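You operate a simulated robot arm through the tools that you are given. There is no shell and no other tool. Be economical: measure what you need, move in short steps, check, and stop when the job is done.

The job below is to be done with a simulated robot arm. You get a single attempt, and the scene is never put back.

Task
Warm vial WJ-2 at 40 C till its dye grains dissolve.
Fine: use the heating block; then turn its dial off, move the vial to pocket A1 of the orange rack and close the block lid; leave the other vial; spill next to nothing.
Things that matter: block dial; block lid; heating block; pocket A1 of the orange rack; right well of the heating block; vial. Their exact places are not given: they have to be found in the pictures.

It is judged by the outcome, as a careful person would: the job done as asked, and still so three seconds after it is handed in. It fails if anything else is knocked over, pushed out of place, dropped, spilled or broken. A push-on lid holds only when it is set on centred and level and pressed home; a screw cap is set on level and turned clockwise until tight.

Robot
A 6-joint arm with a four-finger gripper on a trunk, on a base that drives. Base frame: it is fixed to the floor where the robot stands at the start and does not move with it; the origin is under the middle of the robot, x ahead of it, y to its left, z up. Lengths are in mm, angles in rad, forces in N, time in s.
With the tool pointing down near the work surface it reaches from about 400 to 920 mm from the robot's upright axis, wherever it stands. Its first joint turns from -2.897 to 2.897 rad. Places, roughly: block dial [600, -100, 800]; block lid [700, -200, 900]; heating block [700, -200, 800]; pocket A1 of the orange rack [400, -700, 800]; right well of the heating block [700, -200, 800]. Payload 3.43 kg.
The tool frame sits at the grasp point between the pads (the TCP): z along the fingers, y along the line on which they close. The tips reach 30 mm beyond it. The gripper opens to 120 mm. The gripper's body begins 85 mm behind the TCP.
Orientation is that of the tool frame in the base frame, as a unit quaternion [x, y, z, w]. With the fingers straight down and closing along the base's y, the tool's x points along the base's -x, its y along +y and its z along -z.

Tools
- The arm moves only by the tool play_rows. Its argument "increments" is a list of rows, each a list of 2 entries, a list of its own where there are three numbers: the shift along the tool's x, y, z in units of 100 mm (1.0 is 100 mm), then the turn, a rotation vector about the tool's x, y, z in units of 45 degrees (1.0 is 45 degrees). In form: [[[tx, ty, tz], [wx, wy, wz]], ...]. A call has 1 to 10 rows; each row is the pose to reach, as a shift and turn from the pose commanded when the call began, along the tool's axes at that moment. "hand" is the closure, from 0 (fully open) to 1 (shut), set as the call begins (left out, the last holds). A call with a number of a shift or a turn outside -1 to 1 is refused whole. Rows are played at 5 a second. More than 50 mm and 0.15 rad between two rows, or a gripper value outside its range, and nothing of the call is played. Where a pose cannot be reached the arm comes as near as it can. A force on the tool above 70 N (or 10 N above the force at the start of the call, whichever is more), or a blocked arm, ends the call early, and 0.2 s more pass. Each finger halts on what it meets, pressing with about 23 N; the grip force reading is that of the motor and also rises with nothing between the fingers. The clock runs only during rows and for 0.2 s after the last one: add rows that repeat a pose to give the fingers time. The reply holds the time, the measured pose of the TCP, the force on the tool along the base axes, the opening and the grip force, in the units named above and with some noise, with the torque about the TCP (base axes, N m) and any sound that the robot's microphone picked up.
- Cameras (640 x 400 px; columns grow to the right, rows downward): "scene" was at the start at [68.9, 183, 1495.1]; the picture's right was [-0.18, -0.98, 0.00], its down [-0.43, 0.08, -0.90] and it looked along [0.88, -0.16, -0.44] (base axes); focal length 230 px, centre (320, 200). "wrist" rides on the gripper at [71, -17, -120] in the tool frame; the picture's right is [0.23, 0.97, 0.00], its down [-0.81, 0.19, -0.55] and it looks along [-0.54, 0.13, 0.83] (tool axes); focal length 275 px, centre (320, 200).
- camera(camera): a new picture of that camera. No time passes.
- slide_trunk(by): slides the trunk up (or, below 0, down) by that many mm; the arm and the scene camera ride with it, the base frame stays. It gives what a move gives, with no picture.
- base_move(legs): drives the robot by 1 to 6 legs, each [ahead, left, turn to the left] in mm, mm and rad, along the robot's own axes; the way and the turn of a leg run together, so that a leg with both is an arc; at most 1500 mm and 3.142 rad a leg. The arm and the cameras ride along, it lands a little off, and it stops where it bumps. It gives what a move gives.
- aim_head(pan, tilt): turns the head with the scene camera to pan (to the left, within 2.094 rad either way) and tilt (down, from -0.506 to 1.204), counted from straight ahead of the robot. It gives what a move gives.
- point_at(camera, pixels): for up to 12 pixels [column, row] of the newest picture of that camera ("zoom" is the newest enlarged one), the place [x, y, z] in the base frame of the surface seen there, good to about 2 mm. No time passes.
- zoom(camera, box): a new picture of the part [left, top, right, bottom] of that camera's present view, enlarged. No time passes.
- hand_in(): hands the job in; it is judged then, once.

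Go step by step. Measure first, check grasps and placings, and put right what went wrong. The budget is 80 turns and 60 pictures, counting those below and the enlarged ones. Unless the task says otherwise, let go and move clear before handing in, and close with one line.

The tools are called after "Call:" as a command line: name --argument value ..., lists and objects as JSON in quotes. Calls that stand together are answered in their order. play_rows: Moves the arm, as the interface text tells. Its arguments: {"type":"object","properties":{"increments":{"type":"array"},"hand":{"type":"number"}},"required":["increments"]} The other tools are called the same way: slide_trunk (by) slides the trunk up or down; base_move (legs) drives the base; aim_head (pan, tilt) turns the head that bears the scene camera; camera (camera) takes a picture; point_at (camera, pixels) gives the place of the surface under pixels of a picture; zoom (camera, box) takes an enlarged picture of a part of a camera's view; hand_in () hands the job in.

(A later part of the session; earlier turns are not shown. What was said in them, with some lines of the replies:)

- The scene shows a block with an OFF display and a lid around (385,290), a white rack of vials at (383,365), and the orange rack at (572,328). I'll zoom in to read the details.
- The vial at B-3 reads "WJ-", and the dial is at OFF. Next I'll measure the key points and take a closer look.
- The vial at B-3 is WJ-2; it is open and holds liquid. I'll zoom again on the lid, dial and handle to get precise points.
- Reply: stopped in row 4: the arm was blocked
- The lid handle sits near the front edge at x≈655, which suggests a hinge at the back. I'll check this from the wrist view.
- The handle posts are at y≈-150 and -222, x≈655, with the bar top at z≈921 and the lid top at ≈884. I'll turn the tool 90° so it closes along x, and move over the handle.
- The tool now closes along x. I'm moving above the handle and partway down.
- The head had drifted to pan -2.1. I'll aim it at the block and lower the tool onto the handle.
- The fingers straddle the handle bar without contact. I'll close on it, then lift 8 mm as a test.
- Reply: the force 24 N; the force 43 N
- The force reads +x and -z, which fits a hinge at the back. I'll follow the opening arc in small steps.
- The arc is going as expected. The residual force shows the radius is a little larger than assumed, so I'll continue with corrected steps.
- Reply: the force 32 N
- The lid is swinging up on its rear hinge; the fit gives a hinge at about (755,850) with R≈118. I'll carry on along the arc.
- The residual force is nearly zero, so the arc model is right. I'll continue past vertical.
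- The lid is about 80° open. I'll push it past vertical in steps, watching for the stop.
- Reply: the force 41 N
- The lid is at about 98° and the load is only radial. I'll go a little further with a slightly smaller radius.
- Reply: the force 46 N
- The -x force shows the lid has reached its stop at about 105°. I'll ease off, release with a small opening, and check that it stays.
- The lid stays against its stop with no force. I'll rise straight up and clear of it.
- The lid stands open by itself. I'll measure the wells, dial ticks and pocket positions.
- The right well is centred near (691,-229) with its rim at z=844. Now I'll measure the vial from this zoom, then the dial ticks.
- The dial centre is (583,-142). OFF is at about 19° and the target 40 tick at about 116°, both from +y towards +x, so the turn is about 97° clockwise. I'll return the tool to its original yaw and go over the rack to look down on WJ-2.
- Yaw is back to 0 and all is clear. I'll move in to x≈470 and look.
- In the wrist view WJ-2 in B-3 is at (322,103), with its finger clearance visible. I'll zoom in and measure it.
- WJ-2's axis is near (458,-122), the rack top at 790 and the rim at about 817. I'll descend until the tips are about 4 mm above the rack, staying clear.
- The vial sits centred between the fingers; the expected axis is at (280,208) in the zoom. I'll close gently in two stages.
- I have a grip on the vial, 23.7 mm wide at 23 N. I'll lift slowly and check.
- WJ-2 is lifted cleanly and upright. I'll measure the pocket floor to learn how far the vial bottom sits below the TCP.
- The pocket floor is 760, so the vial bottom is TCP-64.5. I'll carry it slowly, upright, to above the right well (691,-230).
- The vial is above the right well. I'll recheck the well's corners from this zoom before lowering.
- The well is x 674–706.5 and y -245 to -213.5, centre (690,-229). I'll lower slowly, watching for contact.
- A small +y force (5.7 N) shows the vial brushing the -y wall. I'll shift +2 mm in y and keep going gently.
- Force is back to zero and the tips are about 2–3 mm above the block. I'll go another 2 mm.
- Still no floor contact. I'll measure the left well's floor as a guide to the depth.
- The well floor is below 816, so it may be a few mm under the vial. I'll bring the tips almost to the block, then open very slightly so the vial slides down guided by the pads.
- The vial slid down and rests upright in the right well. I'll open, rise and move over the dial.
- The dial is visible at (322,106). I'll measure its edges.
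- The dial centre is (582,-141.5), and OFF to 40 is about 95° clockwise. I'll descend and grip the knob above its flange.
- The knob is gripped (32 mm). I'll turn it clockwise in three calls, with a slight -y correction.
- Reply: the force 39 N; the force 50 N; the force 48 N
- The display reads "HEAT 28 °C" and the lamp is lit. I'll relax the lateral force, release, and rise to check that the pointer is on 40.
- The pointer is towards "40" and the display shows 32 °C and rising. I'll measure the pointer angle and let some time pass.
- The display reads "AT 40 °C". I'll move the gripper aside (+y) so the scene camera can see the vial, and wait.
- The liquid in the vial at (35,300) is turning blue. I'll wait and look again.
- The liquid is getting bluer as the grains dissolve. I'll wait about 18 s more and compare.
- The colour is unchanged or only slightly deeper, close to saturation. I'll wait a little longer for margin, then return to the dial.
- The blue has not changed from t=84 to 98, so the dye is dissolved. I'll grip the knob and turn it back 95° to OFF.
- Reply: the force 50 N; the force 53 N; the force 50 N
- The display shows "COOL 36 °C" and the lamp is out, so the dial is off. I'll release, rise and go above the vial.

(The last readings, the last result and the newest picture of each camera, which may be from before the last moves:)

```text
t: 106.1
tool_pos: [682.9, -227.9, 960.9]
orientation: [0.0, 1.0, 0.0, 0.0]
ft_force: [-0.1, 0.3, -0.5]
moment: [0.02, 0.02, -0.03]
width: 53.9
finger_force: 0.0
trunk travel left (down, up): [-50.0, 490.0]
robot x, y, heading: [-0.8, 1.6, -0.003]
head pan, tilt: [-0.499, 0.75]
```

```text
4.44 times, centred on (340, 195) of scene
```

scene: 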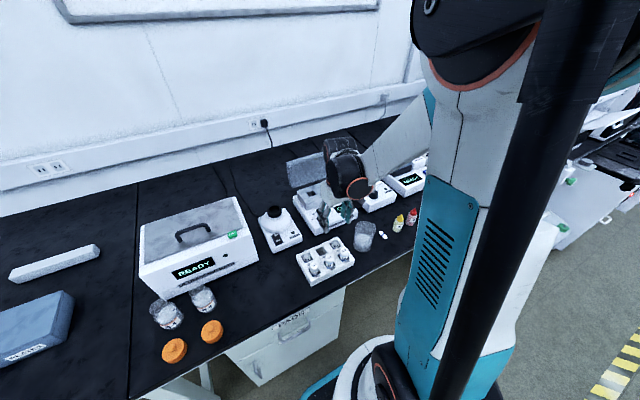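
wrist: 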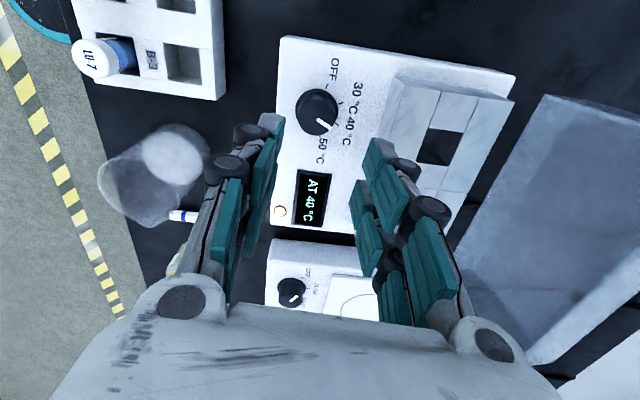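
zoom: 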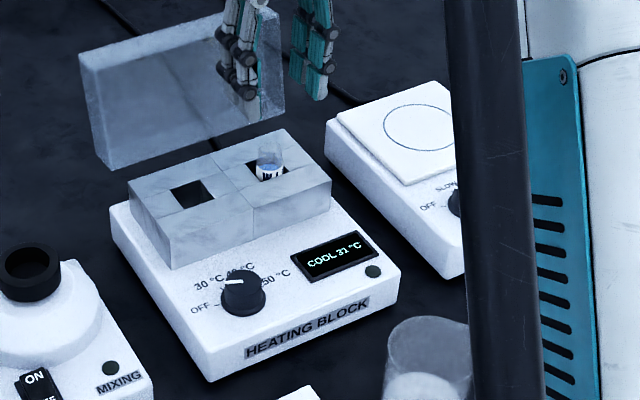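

The dial points at OFF and the vial stands upright in the well. I'll descend and grip it.

Call:
play_rows --increments '[[[-0.07, -0.01, 0.2], [0, 0, 0]], [[-0.07, -0.01, 0.5], [0, 0, 0]], [[-0.07, -0.01, 0.75], [0, 0, 0]], [[-0.07, -0.01, 0.845], [0, 0, 0]], [[-0.07, -0.01, 0.845], [0, 0, 0]]]'

Call:
play_rows --increments '[[[0, 0, 0], [0, 0, 0]], [[0, 0, 0], [0, 0, 0]]]' --hand 0.73

Call:
play_rows --increments '[[[0, 0, 0], [0, 0, 0]], [[0, 0, 0], [0, 0, 0]], [[0, 0, 0], [0, 0, 0]]]' --hand 0.88

Call:
play_rows --increments '[[[0, 0, -0.04], [0, 0, 0]], [[0, 0, -0.12], [0, 0, 0]], [[0, 0, -0.25], [0, 0, 0]], [[0, 0, -0.4], [0, 0, 0]], [[0, 0, -0.55], [0, 0, 0]], [[0, 0, -0.7], [0, 0, 0]], [[0, 0, -0.8], [0, 0, 0]], [[0, 0, -0.85], [0, 0, 0]], [[0, 0, -0.85], [0, 0, 0]]]'

Call:
zoom --camera "scene" --box '[320, 130, 370, 200]'

```text
t: 107.3
tool_pos: [691.0, -228.0, 876.7]
orientation: [0.0, 1.0, 0.0, 0.0]
ft_force: [0.4, -0.3, 0.4]
moment: [0.0, -0.02, 0.01]
width: 54.1
finger_force: 0.1
trunk travel left (down, up): [-50.0, 490.0]
robot x, y, heading: [-4.5, 1.0, 0.004]
head pan, tilt: [-0.499, 0.75]
```

```text
t: 107.9
tool_pos: [689.8, -225.6, 876.9]
orientation: [-0.001, 1.0, 0.001, 0.0]
ft_force: [0.6, 0.1, 0.3]
moment: [-0.02, -0.02, 0.0]
width: 32.5
finger_force: 0.0
trunk travel left (down, up): [-50.0, 490.0]
robot x, y, heading: [-0.8, 1.3, -0.002]
head pan, tilt: [-0.499, 0.75]
```

```text
t: 108.7
tool_pos: [689.2, -226.9, 877.1]
orientation: [0.0, 1.0, 0.0, 0.0]
ft_force: [0.6, -0.1, 0.5]
moment: [-0.01, 0.01, -0.01]
width: 23.1
finger_force: 22.7
trunk travel left (down, up): [-50.0, 490.0]
robot x, y, heading: [-0.1, -1.2, 0.002]
head pan, tilt: [-0.499, 0.75]
```

```text
t: 110.7
tool_pos: [692.8, -226.9, 962.0]
orientation: [0.0, 1.0, 0.0, -0.001]
ft_force: [-0.4, -0.6, 0.0]
moment: [-0.01, 0.02, 0.0]
width: 23.0
finger_force: 22.7
trunk travel left (down, up): [-50.0, 490.0]
robot x, y, heading: [2.9, -1.1, -0.003]
head pan, tilt: [-0.499, 0.75]
```

```text
5.71 times, centred on (345, 165) of scene
```

zoom: 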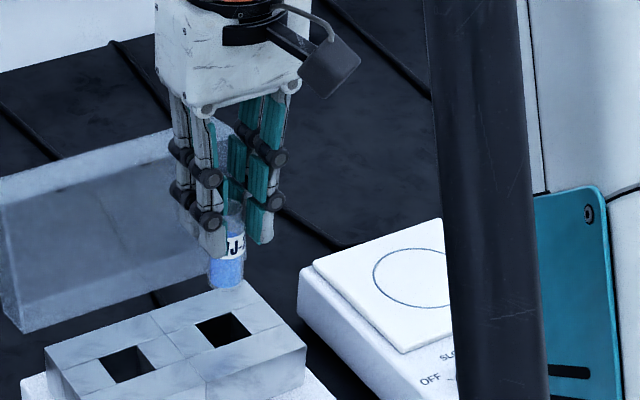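

The vial is held and uniformly blue. I'll aim the head at the orange rack to measure pocket A1 and nearby obstacles.

Call:
aim_head --pan -1.15 --tilt 0.7

Call:
camera --camera "scene"

```text
t: 111.7
tool_pos: [693.0, -227.5, 961.4]
orientation: [0.0, 1.0, 0.0, 0.0]
ft_force: [0.3, 0.0, -0.4]
moment: [0.01, -0.01, -0.01]
width: 23.2
finger_force: 23.0
trunk travel left (down, up): [-50.0, 490.0]
robot x, y, heading: [3.2, -1.4, 0.001]
head pan, tilt: [-1.15, 0.7]
```

```text
9 pictures are left
```

scene: 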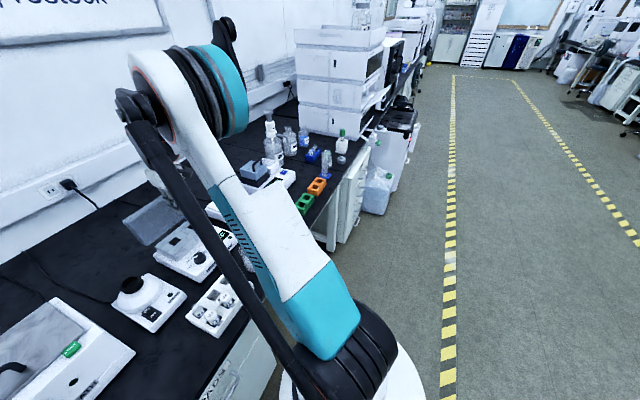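

The orange rack is in view at (316,186) and the cylinder at (326,165). I'll zoom and measure.

Call:
zoom --camera "scene" --box '[290, 145, 350, 215]'

```text
5.71 times, centred on (320, 180) of scene
```

zoom: 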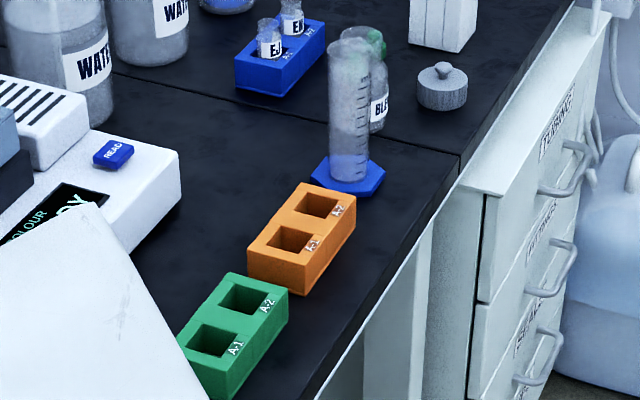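

Call:
point_at --camera "zoom" --pixels '[[286, 229], [267, 242], [308, 237], [292, 251], [296, 240], [290, 245], [301, 189], [249, 252], [307, 266], [355, 202], [349, 60], [335, 150]]'

Call:
point_at --camera "zoom" --pixels '[[313, 197], [338, 204], [319, 217], [296, 208], [280, 234], [300, 246], [279, 247], [298, 233], [345, 45], [332, 100], [368, 100], [110, 130]]'

```text
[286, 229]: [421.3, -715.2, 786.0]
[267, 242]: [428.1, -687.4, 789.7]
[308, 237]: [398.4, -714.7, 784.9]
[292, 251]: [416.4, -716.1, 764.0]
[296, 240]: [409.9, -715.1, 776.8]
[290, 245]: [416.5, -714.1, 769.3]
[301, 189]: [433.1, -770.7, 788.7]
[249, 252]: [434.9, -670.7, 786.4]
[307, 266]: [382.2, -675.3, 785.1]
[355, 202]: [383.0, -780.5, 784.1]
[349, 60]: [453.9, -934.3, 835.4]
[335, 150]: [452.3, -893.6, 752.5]
```

```text
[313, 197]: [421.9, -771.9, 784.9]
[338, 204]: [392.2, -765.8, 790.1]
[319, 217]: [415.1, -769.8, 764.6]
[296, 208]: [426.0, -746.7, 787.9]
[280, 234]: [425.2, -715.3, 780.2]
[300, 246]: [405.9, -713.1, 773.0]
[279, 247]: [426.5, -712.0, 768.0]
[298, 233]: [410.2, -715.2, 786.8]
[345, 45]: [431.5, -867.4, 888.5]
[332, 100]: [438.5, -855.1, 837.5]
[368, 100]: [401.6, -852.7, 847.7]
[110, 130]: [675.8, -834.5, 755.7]
```

Pocket A1's centre is about (409.5,-699) with the rim at 789; the nearest obstacle, the cylinder, is beyond y=-850. I'll carry the vial over slowly and level.

Call:
play_rows --increments '[[[0.03, -0.02, -0.04], [0, 0, 0]], [[0.12, -0.08, -0.1], [0, 0, 0]], [[0.3, -0.2, -0.15], [0, 0, 0]], [[0.5, -0.33, -0.15], [0, 0, 0]], [[0.68, -0.45, -0.15], [0, 0, 0]], [[0.82, -0.54, -0.15], [0, 0, 0]], [[0.88, -0.58, -0.15], [0, 0, 0]], [[0.9, -0.6, -0.15], [0, 0, 0]]]'

Call:
play_rows --increments '[[[0.03, -0.04, 0], [0, 0, 0]], [[0.1, -0.14, 0], [0, 0, 0]], [[0.23, -0.31, 0], [0, 0, 0]], [[0.38, -0.5, 0], [0, 0, 0]], [[0.52, -0.7, 0], [0, 0, 0]], [[0.63, -0.85, 0], [0, 0, 0]], [[0.68, -0.93, 0], [0, 0, 0]], [[0.7, -0.95, 0], [0, 0, 0]]]'

Call:
play_rows --increments '[[[0.02, -0.04, 0], [0, 0, 0]], [[0.07, -0.14, 0], [0, 0, 0]], [[0.16, -0.32, 0], [0, 0, 0]], [[0.26, -0.52, 0], [0, 0, 0]], [[0.36, -0.72, 0], [0, 0, 0]], [[0.44, -0.88, 0], [0, 0, 0]], [[0.49, -0.97, 0], [0, 0, 0]], [[0.5, -1.0, 0], [0, 0, 0]]]'

Call:
play_rows --increments '[[[0.02, -0.04, 0], [0, 0, 0]], [[0.06, -0.14, 0], [0, 0, 0]], [[0.14, -0.32, 0], [0, 0, 0]], [[0.22, -0.52, 0], [0, 0, 0]], [[0.31, -0.72, 0], [0, 0, 0]], [[0.38, -0.88, 0], [0, 0, 0]], [[0.42, -0.97, 0], [0, 0, 0]], [[0.43, -1.0, 0], [0, 0, 0]]]'

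Call:
play_rows --increments '[[[0.01, -0.04, 0], [0, 0, 0]], [[0.04, -0.14, 0], [0, 0, 0]], [[0.1, -0.32, 0], [0, 0, 0]], [[0.16, -0.52, 0], [0, 0, 0]], [[0.22, -0.72, 0], [0, 0, 0]], [[0.27, -0.88, 0], [0, 0, 0]], [[0.29, -0.97, 0], [0, 0, 0]], [[0.3, -1.0, 0], [0, 0, 0]]]'

```text
t: 113.5
tool_pos: [602.1, -287.3, 975.1]
orientation: [0.0, 1.0, 0.0, 0.0]
ft_force: [-0.5, 0.0, -0.9]
moment: [-0.03, -0.02, 0.01]
width: 23.2
finger_force: 22.6
trunk travel left (down, up): [-50.0, 490.0]
robot x, y, heading: [-2.0, -1.7, 0.001]
head pan, tilt: [-1.15, 0.7]
```

```text
t: 115.3
tool_pos: [533.5, -383.5, 976.1]
orientation: [0.0, 1.0, 0.0, -0.001]
ft_force: [0.0, 1.4, 0.1]
moment: [0.0, 0.0, 0.01]
width: 23.1
finger_force: 22.7
trunk travel left (down, up): [-50.0, 490.0]
robot x, y, heading: [3.3, -2.0, -0.001]
head pan, tilt: [-1.15, 0.7]
```

```text
t: 117.1
tool_pos: [480.5, -483.0, 976.4]
orientation: [0.0, 1.0, -0.001, 0.0]
ft_force: [-0.4, -0.4, -0.1]
moment: [-0.03, 0.02, 0.03]
width: 23.4
finger_force: 23.1
trunk travel left (down, up): [-50.0, 490.0]
robot x, y, heading: [-1.4, -0.5, -0.001]
head pan, tilt: [-1.15, 0.7]
```

```text
t: 118.9
tool_pos: [438.0, -582.7, 976.0]
orientation: [0.0, 1.0, 0.001, 0.0]
ft_force: [0.0, 0.7, 0.3]
moment: [0.03, 0.0, -0.01]
width: 22.8
finger_force: 23.0
trunk travel left (down, up): [-50.0, 490.0]
robot x, y, heading: [-0.3, 0.4, 0.004]
head pan, tilt: [-1.15, 0.7]
```

```text
t: 120.7
tool_pos: [406.6, -683.1, 976.7]
orientation: [0.0, 1.0, -0.001, 0.0]
ft_force: [0.5, -0.1, 0.0]
moment: [-0.01, -0.03, 0.01]
width: 23.2
finger_force: 22.8
trunk travel left (down, up): [-50.0, 490.0]
robot x, y, heading: [-2.7, -2.6, 0.002]
head pan, tilt: [-1.15, 0.7]
```

I'm near A1 at about (408,-683). I'll align over it, lower a bit, and use the wrist picture to refine the pocket position.

Call:
play_rows --increments '[[[-0.01, -0.05, 0], [0, 0, 0]], [[-0.02, -0.12, 0.1], [0, 0, 0]], [[-0.02, -0.16, 0.25], [0, 0, 0]], [[-0.02, -0.16, 0.4], [0, 0, 0]], [[-0.02, -0.16, 0.45], [0, 0, 0]], [[-0.02, -0.16, 0.45], [0, 0, 0]]]'

Call:
camera --camera "wrist"

```text
t: 122.1
tool_pos: [411.0, -697.4, 931.2]
orientation: [0.0, 1.0, 0.0, -0.001]
ft_force: [-0.8, 0.1, -0.4]
moment: [0.03, 0.04, -0.01]
width: 23.2
finger_force: 23.2
trunk travel left (down, up): [-50.0, 490.0]
robot x, y, heading: [4.5, 0.8, 0.0]
head pan, tilt: [-1.15, 0.7]
```

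```text
7 pictures are left
```

wrist: 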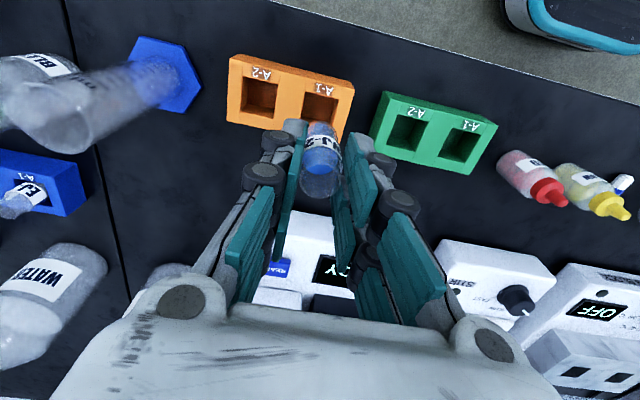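

I'll measure the visible pocket edges and rack corners here.

Call:
point_at --camera "wrist" --pixels '[[247, 78], [277, 84], [243, 112], [305, 92], [338, 98], [301, 112], [336, 121], [272, 117], [227, 120], [354, 88], [232, 56], [322, 100]]'

```text
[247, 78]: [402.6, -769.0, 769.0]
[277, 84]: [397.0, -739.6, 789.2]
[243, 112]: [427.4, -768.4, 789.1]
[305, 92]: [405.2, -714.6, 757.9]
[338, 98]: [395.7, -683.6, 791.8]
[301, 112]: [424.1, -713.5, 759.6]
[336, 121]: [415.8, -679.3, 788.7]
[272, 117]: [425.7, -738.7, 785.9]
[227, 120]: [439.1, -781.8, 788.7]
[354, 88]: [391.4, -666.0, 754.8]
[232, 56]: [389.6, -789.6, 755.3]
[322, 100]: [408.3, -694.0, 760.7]
```

A1 spans x 395.5–427 and y -714.5 to -683.5, centre (411,-699), floor 760. I'll lower in, then step down slowly to contact.

Call:
play_rows --increments '[[[-0.015, 0, 0.1], [0, 0, 0]], [[-0.015, 0, 0.3], [0, 0, 0]], [[-0.015, 0, 0.5], [0, 0, 0]], [[-0.015, 0, 0.68], [0, 0, 0]], [[-0.015, 0, 0.8], [0, 0, 0]], [[-0.015, 0, 0.87], [0, 0, 0]], [[-0.015, 0, 0.9], [0, 0, 0]], [[-0.015, 0, 0.9], [0, 0, 0]]]'

Call:
play_rows --increments '[[[0, 0, 0.02], [0, 0, 0]], [[0, 0, 0.04], [0, 0, 0]], [[0, 0, 0.04], [0, 0, 0]]]'

Call:
play_rows --increments '[[[0, 0, 0.02], [0, 0, 0]], [[0, 0, 0.04], [0, 0, 0]], [[0, 0, 0.04], [0, 0, 0]]]'

```text
t: 123.9
tool_pos: [412.2, -699.3, 841.4]
orientation: [0.001, 1.0, 0.0, 0.0]
ft_force: [-0.3, -0.3, -0.4]
moment: [0.03, -0.02, 0.0]
width: 23.2
finger_force: 23.2
trunk travel left (down, up): [-50.0, 490.0]
robot x, y, heading: [3.3, -2.1, -0.003]
head pan, tilt: [-1.15, 0.7]
```

```text
t: 124.7
tool_pos: [412.8, -698.1, 837.0]
orientation: [0.0, 1.0, 0.0, 0.0]
ft_force: [-0.3, -0.5, -0.6]
moment: [-0.01, 0.01, 0.01]
width: 23.4
finger_force: 22.9
trunk travel left (down, up): [-50.0, 490.0]
robot x, y, heading: [0.3, 0.5, -0.002]
head pan, tilt: [-1.15, 0.7]
```

```text
t: 125.5
tool_pos: [413.2, -698.3, 833.3]
orientation: [0.0, 1.0, -0.001, 0.0]
ft_force: [0.9, 0.1, 0.0]
moment: [0.03, 0.04, -0.02]
width: 23.2
finger_force: 22.2
trunk travel left (down, up): [-50.0, 490.0]
robot x, y, heading: [-3.2, -1.6, 0.004]
head pan, tilt: [-1.15, 0.7]
```

No contact yet. I'll keep going in 2 mm steps.

Call:
play_rows --increments '[[[0.01, 0, 0.01], [0, 0, 0]], [[0.01, 0, 0.02], [0, 0, 0]], [[0.01, 0, 0.02], [0, 0, 0]]]'

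Call:
play_rows --increments '[[[0, 0, 0.01], [0, 0, 0]], [[0, 0, 0.02], [0, 0, 0]], [[0, 0, 0.02], [0, 0, 0]]]'

```text
t: 126.3
tool_pos: [411.4, -697.9, 831.8]
orientation: [-0.001, 1.0, 0.0, 0.001]
ft_force: [3.4, -3.1, 14.1]
moment: [-0.14, -0.2, -0.04]
width: 23.1
finger_force: 22.5
trunk travel left (down, up): [-50.0, 490.0]
robot x, y, heading: [1.5, 0.6, -0.001]
head pan, tilt: [-1.15, 0.7]
```

```text
t: 127.1
tool_pos: [411.4, -699.2, 830.9]
orientation: [0.0, 1.0, 0.0, -0.001]
ft_force: [0.7, -1.0, 12.5]
moment: [0.02, 0.02, 0.01]
width: 23.3
finger_force: 22.9
trunk travel left (down, up): [-50.0, 490.0]
robot x, y, heading: [-3.7, 2.3, -0.002]
head pan, tilt: [-1.15, 0.7]
```

The floor contact at TCP≈831 is as predicted, so the vial is seated. I'll release gently and rise.

Call:
play_rows --increments '[[[0, 0, -0.01], [0, 0, 0]], [[0, 0, -0.01], [0, 0, 0]]]' --hand 0.79

Call:
play_rows --increments '[[[0, 0, 0], [0, 0, 0]], [[0, 0, 0], [0, 0, 0]], [[0, 0, -0.2], [0, 0, 0]], [[0, 0, -0.6], [0, 0, 0]], [[0, 0, -1.0], [0, 0, 0]], [[0, 0, -1.0], [0, 0, 0]]]' --hand 0.6

Call:
camera --camera "wrist"

```text
t: 127.7
tool_pos: [411.5, -698.7, 830.8]
orientation: [0.0, 1.0, 0.0, 0.0]
ft_force: [0.1, 0.2, 0.0]
moment: [-0.01, -0.02, -0.01]
width: 25.2
finger_force: 0.1
trunk travel left (down, up): [-50.0, 490.0]
robot x, y, heading: [-0.6, 3.4, -0.004]
head pan, tilt: [-1.15, 0.7]
```

```text
t: 129.1
tool_pos: [411.4, -699.7, 928.8]
orientation: [0.001, 1.0, 0.0, 0.0]
ft_force: [0.6, 0.6, 0.5]
moment: [-0.04, -0.02, 0.01]
width: 48.2
finger_force: 0.1
trunk travel left (down, up): [-50.0, 490.0]
robot x, y, heading: [2.5, 1.9, -0.004]
head pan, tilt: [-1.15, 0.7]
```

```text
6 pictures are left
```

wrist: 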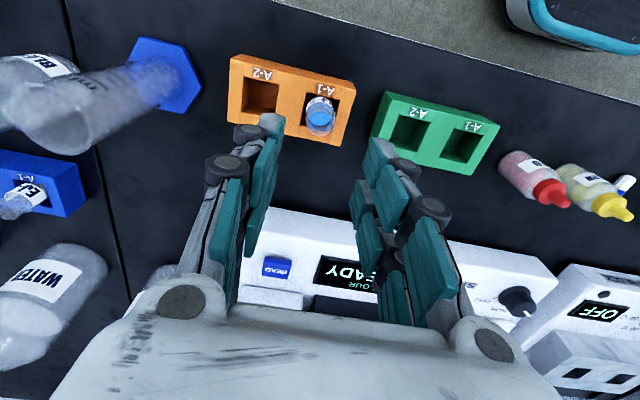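

WJ-2 stands in A1, blue and upright. I'll return towards the block to close the lid.

Call:
play_rows --increments '[[[0, 0.1, -0.3], [0, 0, 0]], [[-0.05, 0.35, -0.5], [0, 0, 0]], [[-0.15, 0.7, -0.6], [0, 0, 0]], [[-0.3, 1.0, -0.6], [0, 0, 0]], [[-0.3, 1.0, -0.6], [0, 0, 0]]]'

Call:
play_rows --increments '[[[-0.2, 0.4, -0.1], [0, 0, 0]], [[-0.4, 0.8, -0.2], [0, 0, 0]], [[-0.5, 1.0, -0.3], [0, 0, 0]], [[-0.5, 1.0, -0.3], [0, 0, 0]]]'

Call:
play_rows --increments '[[[-0.25, 0.4, -0.2], [0, 0, 0]], [[-0.5, 0.8, -0.4], [0, 0, 0]], [[-0.65, 1.0, -0.5], [0, 0, 0]], [[-0.65, 1.0, -0.5], [0, 0, 0]]]'

Call:
play_rows --increments '[[[-0.3, 0.3, 0], [0, 0, 0.16]], [[-0.6, 0.6, 0], [0, 0, 0.33]], [[-0.9, 0.9, 0], [0, 0, 0.5]], [[-0.95, 1.0, 0], [0, 0, 0.67]], [[-0.95, 1.0, 0], [0, 0, 0.84]], [[-0.95, 1.0, 0], [0, 0, 1.0]]]'

Call:
play_rows --increments '[[[0, 0, 0], [0, 0, 0.16]], [[0, 0, 0], [0, 0, 0.33]], [[0, 0, 0], [0, 0, 0.5]], [[0, 0, 0], [0, 0, 0.67]], [[0, 0, 0], [0, 0, 0.84]], [[0, 0, 0], [0, 0, 1.0]]]' --hand 0.8

Call:
aim_head --pan -0.5 --tilt 0.75

```text
t: 130.3
tool_pos: [441.6, -596.4, 989.3]
orientation: [0.001, 1.0, 0.0, 0.001]
ft_force: [0.2, 0.8, 1.1]
moment: [-0.02, 0.0, 0.01]
width: 48.1
finger_force: 0.1
trunk travel left (down, up): [-50.0, 490.0]
robot x, y, heading: [-0.9, -0.7, -0.0]
head pan, tilt: [-1.15, 0.7]
```

```text
t: 131.3
tool_pos: [491.4, -497.5, 1020.4]
orientation: [0.001, 1.0, 0.001, 0.0]
ft_force: [0.0, 0.8, 0.4]
moment: [-0.02, 0.02, 0.03]
width: 47.9
finger_force: 0.1
trunk travel left (down, up): [-50.0, 490.0]
robot x, y, heading: [1.9, 5.3, 0.004]
head pan, tilt: [-1.15, 0.7]
```

```text
refused: row 1 steps farther than a row can; nothing moved
```

```text
t: 132.7
tool_pos: [586.1, -397.0, 1021.0]
orientation: [0.385, 0.923, 0.0, 0.0]
ft_force: [1.0, -0.2, -0.6]
moment: [0.05, -0.01, 0.01]
width: 47.7
finger_force: 0.0
trunk travel left (down, up): [-50.0, 490.0]
robot x, y, heading: [-1.4, -4.4, 0.003]
head pan, tilt: [-1.15, 0.7]
```

```text
t: 134.1
tool_pos: [585.2, -398.6, 1020.1]
orientation: [0.709, 0.705, 0.0, 0.0]
ft_force: [-0.4, 1.7, -0.3]
moment: [-0.01, -0.02, -0.03]
width: 24.0
finger_force: 0.1
trunk travel left (down, up): [-50.0, 490.0]
robot x, y, heading: [-0.3, -0.1, -0.005]
head pan, tilt: [-1.15, 0.7]
```

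```text
t: 135.1
tool_pos: [586.5, -398.3, 1020.7]
orientation: [0.707, 0.707, 0.0, 0.0]
ft_force: [-0.4, -0.6, -0.6]
moment: [-0.01, 0.02, 0.02]
width: 23.9
finger_force: 0.1
trunk travel left (down, up): [-50.0, 490.0]
robot x, y, heading: [2.5, -0.1, -0.001]
head pan, tilt: [-0.499, 0.75]
```

The third call was refused for its step size and nothing hit. I'm now at (586,-398,1020), yaw 90. I'll go on to above the handle.

Call:
play_rows --increments '[[[0.2, 0.15, -0.3], [0, 0, 0]], [[0.45, 0.35, -0.6], [0, 0, 0]], [[0.75, 0.6, -0.6], [0, 0, 0]], [[1.0, 0.8, -0.6], [0, 0, 0]], [[1.0, 0.8, -0.6], [0, 0, 0]]]'

Call:
play_rows --increments '[[[0.3, 0.25, 0], [0, 0, 0]], [[0.6, 0.5, 0], [0, 0, 0]], [[0.9, 0.75, 0], [0, 0, 0]], [[1.0, 1.0, 0], [0, 0, 0]], [[1.0, 1.0, 0], [0, 0, 0]]]'

Call:
play_rows --increments '[[[0.11, 0.3, 0], [0, 0, 0]], [[0.11, 0.6, 0], [0, 0, 0]], [[0.11, 0.71, 0.0], [0, 0, 0]], [[0.11, 0.71, 0.0], [0, 0, 0]]]'

Call:
camera --camera "wrist"

```text
t: 136.3
tool_pos: [665.5, -296.5, 1080.5]
orientation: [0.708, 0.706, 0.001, 0.0]
ft_force: [0.3, -0.5, 0.4]
moment: [-0.01, 0.02, -0.01]
width: 24.1
finger_force: 0.0
trunk travel left (down, up): [-50.0, 490.0]
robot x, y, heading: [1.7, -2.1, 0.0]
head pan, tilt: [-0.499, 0.75]
```

```text
t: 137.5
tool_pos: [769.1, -198.4, 1079.5]
orientation: [0.708, 0.707, -0.001, -0.001]
ft_force: [-0.9, -0.1, -0.3]
moment: [-0.03, 0.01, -0.01]
width: 23.9
finger_force: 0.0
trunk travel left (down, up): [-50.0, 490.0]
robot x, y, heading: [-0.9, -1.0, -0.003]
head pan, tilt: [-0.499, 0.75]
```

```text
t: 138.5
tool_pos: [837.3, -187.7, 1079.6]
orientation: [0.707, 0.707, 0.0, -0.001]
ft_force: [-0.1, 0.3, -0.5]
moment: [0.01, 0.0, -0.02]
width: 24.0
finger_force: 0.1
trunk travel left (down, up): [-50.0, 490.0]
robot x, y, heading: [0.8, -0.7, -0.001]
head pan, tilt: [-0.499, 0.75]
```

```text
5 pictures are left
```

wrist: 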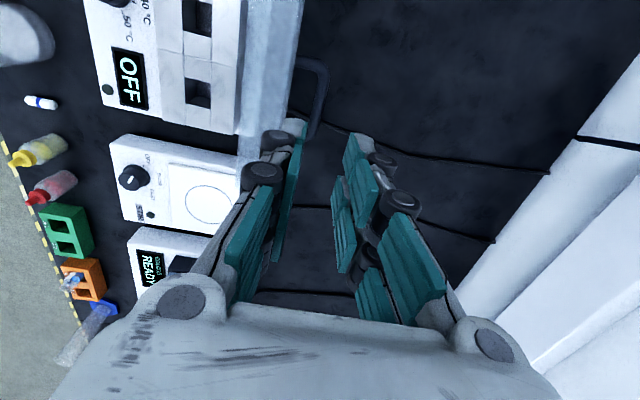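

The handle is visible at about (322,85), slightly left of the fingertip line. I'll measure it.

Call:
point_at --camera "wrist" --pixels '[[325, 78], [322, 95], [319, 110], [313, 130], [305, 62], [290, 70], [270, 60], [285, 110]]'

```text
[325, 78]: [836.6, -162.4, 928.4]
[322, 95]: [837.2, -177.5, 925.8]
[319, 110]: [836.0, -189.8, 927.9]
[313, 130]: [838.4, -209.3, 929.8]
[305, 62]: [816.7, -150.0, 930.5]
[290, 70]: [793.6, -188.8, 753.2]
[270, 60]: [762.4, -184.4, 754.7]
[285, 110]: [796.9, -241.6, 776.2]
```

The bar is at (836.5,-186,~923), unmoved. I'll descend around it with a 30 mm opening and grip.

Call:
play_rows --increments '[[[0, 0, 0.3], [0, 0, 0]], [[0, 0, 0.6], [0, 0, 0]], [[0, 0, 0.9], [0, 0, 0]], [[0, 0, 1.0], [0, 0, 0]]]' --hand 0.75

Call:
play_rows --increments '[[[0, 0, 0.2], [0, 0, 0]], [[0, 0, 0.4], [0, 0, 0]], [[0, 0, 0.57], [0, 0, 0]], [[0, 0, 0.57], [0, 0, 0]]]'

Call:
play_rows --increments '[[[0, 0, 0], [0, 0, 0]], [[0, 0, 0], [0, 0, 0]], [[0, 0, 0], [0, 0, 0]]]' --hand 1

```text
t: 139.5
tool_pos: [838.4, -188.4, 978.1]
orientation: [0.708, 0.707, 0.001, 0.0]
ft_force: [-0.3, 0.4, 0.7]
moment: [-0.01, 0.0, -0.01]
width: 30.0
finger_force: 0.2
trunk travel left (down, up): [-50.0, 490.0]
robot x, y, heading: [1.3, -0.5, 0.002]
head pan, tilt: [-0.499, 0.75]
```

```text
t: 140.5
tool_pos: [836.5, -188.2, 921.5]
orientation: [0.707, 0.707, 0.0, 0.001]
ft_force: [0.5, -0.1, -0.1]
moment: [-0.03, 0.01, -0.01]
width: 29.5
finger_force: 0.1
trunk travel left (down, up): [-50.0, 490.0]
robot x, y, heading: [0.4, -0.6, -0.001]
head pan, tilt: [-0.499, 0.75]
```

```text
t: 141.3
tool_pos: [836.1, -188.2, 920.1]
orientation: [0.707, 0.707, -0.001, 0.0]
ft_force: [-24.7, 4.2, -23.5]
moment: [-0.07, -0.05, 0.18]
width: 7.8
finger_force: 42.0
trunk travel left (down, up): [-50.0, 490.0]
robot x, y, heading: [-0.3, -1.7, 0.0]
head pan, tilt: [-0.499, 0.75]
```

The handle is gripped (7.8 mm). The refitted hinge is about (750,862) with R≈106, so I'll swing the lid back along that arc.

Call:
play_rows --increments '[[[0, -0.06, -0.09], [0, 0, 0]], [[0, -0.12, -0.16], [0, 0, 0]], [[0, -0.2, -0.23], [0, 0, 0]], [[0, -0.29, -0.3], [0, 0, 0]], [[0, -0.4, -0.36], [0, 0, 0]], [[0, -0.51, -0.4], [0, 0, 0]], [[0, -0.51, -0.4], [0, 0, 0]]]'

```text
t: 141.7
tool_pos: [828.8, -188.2, 926.5]
orientation: [0.707, 0.707, -0.003, -0.004]
ft_force: [-11.1, 1.1, -10.0]
moment: [0.12, 0.13, 0.07]
width: 7.4
finger_force: 41.6
trunk travel left (down, up): [-50.0, 490.0]
robot x, y, heading: [1.7, -2.2, 0.001]
head pan, tilt: [-0.499, 0.75]
stopped in row 2: the force on the tool passed its limit at 78 N (the readings are from after the stop); the commanded pose is now the measured one
```

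The call stopped on a radial force: the bar sits ~3.5 mm above the TCP this time. I'll correct for that and take smaller steps.

Call:
play_rows --increments '[[[0, -0.04, -0.04], [0, 0, 0]], [[0, -0.08, -0.08], [0, 0, 0]], [[0, -0.13, -0.12], [0, 0, 0]], [[0, -0.13, -0.12], [0, 0, 0]]]'

```text
t: 142.7
tool_pos: [817.8, -188.7, 936.6]
orientation: [0.707, 0.707, -0.002, -0.003]
ft_force: [-23.4, 7.4, -33.6]
moment: [-0.19, -0.12, 0.04]
width: 7.5
finger_force: 41.5
trunk travel left (down, up): [-50.0, 490.0]
robot x, y, heading: [1.7, -4.0, -0.0]
head pan, tilt: [-0.499, 0.75]
```

The swing is proceeding and the force is still slightly inward. I'll trim the radius and go on.

Call:
play_rows --increments '[[[0, -0.04, -0.025], [0, 0, 0]], [[0, -0.08, -0.055], [0, 0, 0]], [[0, -0.125, -0.08], [0, 0, 0]], [[0, -0.2, -0.12], [0, 0, 0]], [[0, -0.28, -0.15], [0, 0, 0]], [[0, -0.28, -0.15], [0, 0, 0]]]'

```text
t: 144.1
tool_pos: [791.3, -188.5, 950.8]
orientation: [0.707, 0.707, -0.003, -0.004]
ft_force: [-23.6, 7.1, -60.6]
moment: [-0.01, -0.08, 0.06]
width: 8.3
finger_force: 42.2
trunk travel left (down, up): [-50.0, 490.0]
robot x, y, heading: [-0.1, 0.4, -0.003]
head pan, tilt: [-0.499, 0.75]
```

The inward load has grown, so I'll lower the command a bit and continue tangentially with small steps.

Call:
play_rows --increments '[[[0, 0.02, 0.03], [0, 0, 0]], [[0, -0.06, 0.015], [0, 0, 0]], [[0, -0.12, 0.0], [0, 0, 0]], [[0, -0.18, -0.01], [0, 0, 0]], [[0, -0.18, -0.01], [0, 0, 0]]]'

```text
t: 145.3
tool_pos: [771.3, -188.0, 956.6]
orientation: [0.709, 0.706, -0.001, -0.001]
ft_force: [2.4, -0.2, 4.9]
moment: [-0.31, -0.17, 0.2]
width: 7.5
finger_force: 41.7
trunk travel left (down, up): [-50.0, 490.0]
robot x, y, heading: [1.9, 2.1, -0.001]
head pan, tilt: [-0.499, 0.75]
```

The force is near zero with the lid close to vertical. I'll continue over the top.

Call:
play_rows --increments '[[[0, -0.08, -0.015], [0, 0, 0]], [[0, -0.16, -0.025], [0, 0, 0]], [[0, -0.24, -0.025], [0, 0, 0]], [[0, -0.32, -0.02], [0, 0, 0]], [[0, -0.32, -0.02], [0, 0, 0]]]'

```text
t: 146.5
tool_pos: [738.7, -187.7, 958.3]
orientation: [0.708, 0.706, -0.002, -0.003]
ft_force: [-1.6, -7.0, 7.7]
moment: [-0.37, 0.04, 0.15]
width: 8.3
finger_force: 41.4
trunk travel left (down, up): [-50.0, 490.0]
robot x, y, heading: [-0.3, 1.4, -0.006]
head pan, tilt: [-0.499, 0.75]
```

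The swing is smooth, but I suspect the bar sits high between the pads, so the tips could meet the lid plate. One wrist picture will check.

Call:
zoom --camera "wrist" --box '[220, 50, 420, 200]'

Call:
point_at --camera "zoom" --pixels '[[300, 60], [310, 100], [315, 130], [318, 160], [250, 200], [240, 100]]'

```text
2.67 times, centred on (320, 125) of wrist
```

zoom: 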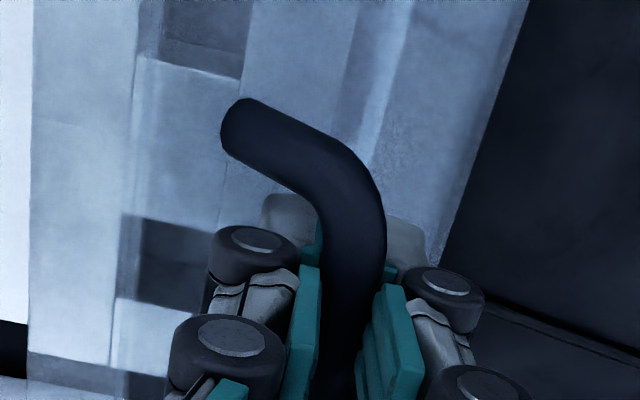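

```text
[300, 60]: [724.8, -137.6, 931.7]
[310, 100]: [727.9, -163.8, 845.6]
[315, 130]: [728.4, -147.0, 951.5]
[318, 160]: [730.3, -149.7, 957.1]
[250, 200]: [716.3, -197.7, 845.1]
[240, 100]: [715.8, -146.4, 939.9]
```

Call:
point_at --camera "zoom" --pixels '[[350, 200], [355, 230], [355, 270], [345, 310], [340, 350], [400, 230], [290, 210], [305, 290], [395, 300]]'

```text
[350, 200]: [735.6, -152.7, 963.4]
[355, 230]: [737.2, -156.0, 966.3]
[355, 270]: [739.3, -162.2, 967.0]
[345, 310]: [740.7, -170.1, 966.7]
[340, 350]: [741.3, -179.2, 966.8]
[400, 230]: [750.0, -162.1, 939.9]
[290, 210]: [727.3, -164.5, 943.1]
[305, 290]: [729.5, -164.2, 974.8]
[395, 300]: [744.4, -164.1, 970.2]
```

The bar centre is at about 962.5, some 4 mm above the TCP, and the refit gives hinge (751,850.6), R=112.5. I'll slide the pads up the bar a few mm so the tips clear the lid.

Call:
play_rows --increments '[[[0, 0, -0.03], [0, 0, 0]], [[0, 0, -0.06], [0, 0, 0]], [[0, 0, -0.09], [0, 0, 0]], [[0, 0, -0.09], [0, 0, 0]]]' --hand 0.96

```text
t: 147.4
tool_pos: [742.1, -187.5, 960.0]
orientation: [0.707, 0.707, -0.003, -0.004]
ft_force: [1.6, -1.1, -48.8]
moment: [-0.21, 0.2, 0.08]
width: 7.7
finger_force: 42.0
trunk travel left (down, up): [-50.0, 490.0]
robot x, y, heading: [0.6, -0.1, 0.001]
head pan, tilt: [-0.499, 0.75]
stopped in row 4: the force on the tool passed its limit at 75 N (the readings are from after the stop); the commanded pose is now the measured one
```

The grip does not slip. I'll loosen slightly so the fingers merely cage the bar (the -x finger still holds the lid), and raise 7 mm.

Call:
play_rows --increments '[[[0, 0, 0], [0, 0, 0]], [[0, 0, 0], [0, 0, 0]], [[0, 0, -0.04], [0, 0, 0]], [[0, 0, -0.08], [0, 0, 0]], [[0, 0, -0.08], [0, 0, 0]]]' --hand 0.89

```text
t: 148.6
tool_pos: [739.5, -186.8, 972.8]
orientation: [0.707, 0.707, 0.0, -0.002]
ft_force: [-1.1, -0.4, -0.2]
moment: [0.03, 0.01, -0.02]
width: 13.1
finger_force: 0.0
trunk travel left (down, up): [-50.0, 490.0]
robot x, y, heading: [2.8, 4.4, -0.001]
head pan, tilt: [-0.499, 0.75]
```

The cage is holding. I'll guide the lid down along the arc.

Call:
play_rows --increments '[[[0, -0.1, 0.02], [0, 0, 0]], [[0, -0.195, 0.05], [0, 0, 0]], [[0, -0.29, 0.08], [0, 0, 0]], [[0, -0.38, 0.12], [0, 0, 0]], [[0, -0.465, 0.17], [0, 0, 0]], [[0, -0.545, 0.22], [0, 0, 0]], [[0, -0.545, 0.22], [0, 0, 0]]]'

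Call:
play_rows --increments '[[[0, -0.07, 0.06], [0, 0, 0]], [[0, -0.135, 0.12], [0, 0, 0]], [[0, -0.19, 0.18], [0, 0, 0]], [[0, -0.24, 0.24], [0, 0, 0]], [[0, -0.26, 0.265], [0, 0, 0]], [[0, -0.26, 0.265], [0, 0, 0]]]'

Call:
zoom --camera "scene" --box '[280, 140, 390, 230]'

```text
t: 150.2
tool_pos: [685.8, -187.1, 949.7]
orientation: [0.707, 0.707, -0.002, -0.002]
ft_force: [-0.2, 0.1, -0.5]
moment: [-0.02, -0.03, 0.0]
width: 13.4
finger_force: 0.2
trunk travel left (down, up): [-50.0, 490.0]
robot x, y, heading: [-0.2, -1.4, -0.001]
head pan, tilt: [-0.499, 0.75]
```

```text
t: 151.6
tool_pos: [659.6, -187.1, 924.4]
orientation: [0.707, 0.707, -0.002, -0.002]
ft_force: [0.3, 0.2, 0.1]
moment: [-0.02, 0.01, 0.01]
width: 13.3
finger_force: 0.1
trunk travel left (down, up): [-50.0, 490.0]
robot x, y, heading: [1.2, -2.9, -0.0]
head pan, tilt: [-0.499, 0.75]
```

```text
4.44 times, centred on (335, 185) of scene
```

zoom: 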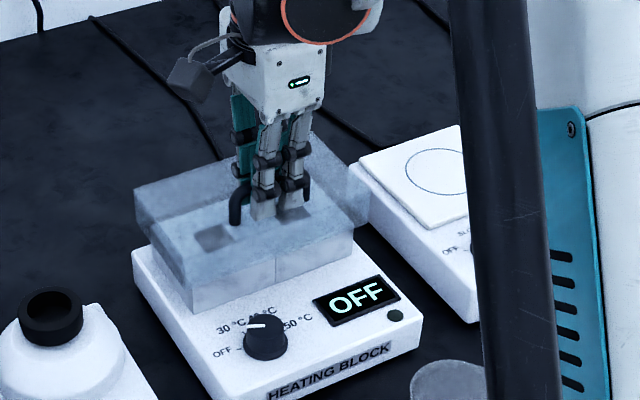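

The lid looks shut and the display shows OFF. I'll open slightly, rise clear, and check the handle height against the original (921).

Call:
play_rows --increments '[[[0, 0, 0], [0, 0, 0]], [[0, 0, -0.2], [0, 0, 0]], [[0, 0, -0.6], [0, 0, 0]], [[0, 0, -1.0], [0, 0, 0]], [[0, 0, -1.0], [0, 0, 0]]]' --hand 0.8

Call:
zoom --camera "scene" --box '[280, 140, 390, 230]'

Call:
point_at --camera "zoom" --pixels '[[240, 186], [265, 180], [285, 177], [300, 178], [190, 270], [215, 240], [280, 250]]'

```text
t: 152.8
tool_pos: [660.5, -187.7, 1023.4]
orientation: [0.707, 0.707, -0.001, -0.002]
ft_force: [0.1, 1.2, -0.7]
moment: [-0.03, -0.04, 0.01]
width: 24.0
finger_force: 0.0
trunk travel left (down, up): [-50.0, 490.0]
robot x, y, heading: [1.5, -0.4, 0.006]
head pan, tilt: [-0.499, 0.75]
```

```text
4.44 times, centred on (335, 185) of scene
```

zoom: 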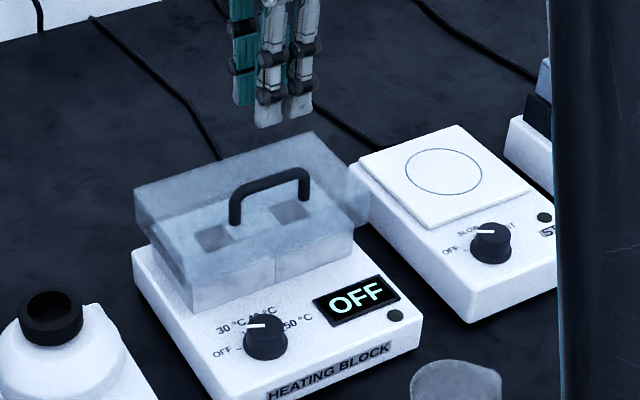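

```text
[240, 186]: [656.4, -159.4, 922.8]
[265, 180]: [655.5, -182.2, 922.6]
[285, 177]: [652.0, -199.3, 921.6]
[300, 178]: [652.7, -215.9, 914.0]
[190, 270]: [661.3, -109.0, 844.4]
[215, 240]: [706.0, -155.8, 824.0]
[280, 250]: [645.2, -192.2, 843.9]
```

The handle top is at z≈922, x≈655, the same as at the start, so the lid is fully closed; the display reads OFF and the vial is in A1. The gripper is clear, so I'm handing in.

Call:
hand_in

```text
The job is handed in.
```

WJ-2 was warmed at 40 °C until its blue colour stopped deepening and no grains showed. It now stands in pocket A1 of the orange rack, with the dial off and the block lid closed; I saw no spill and did not touch the other vials.
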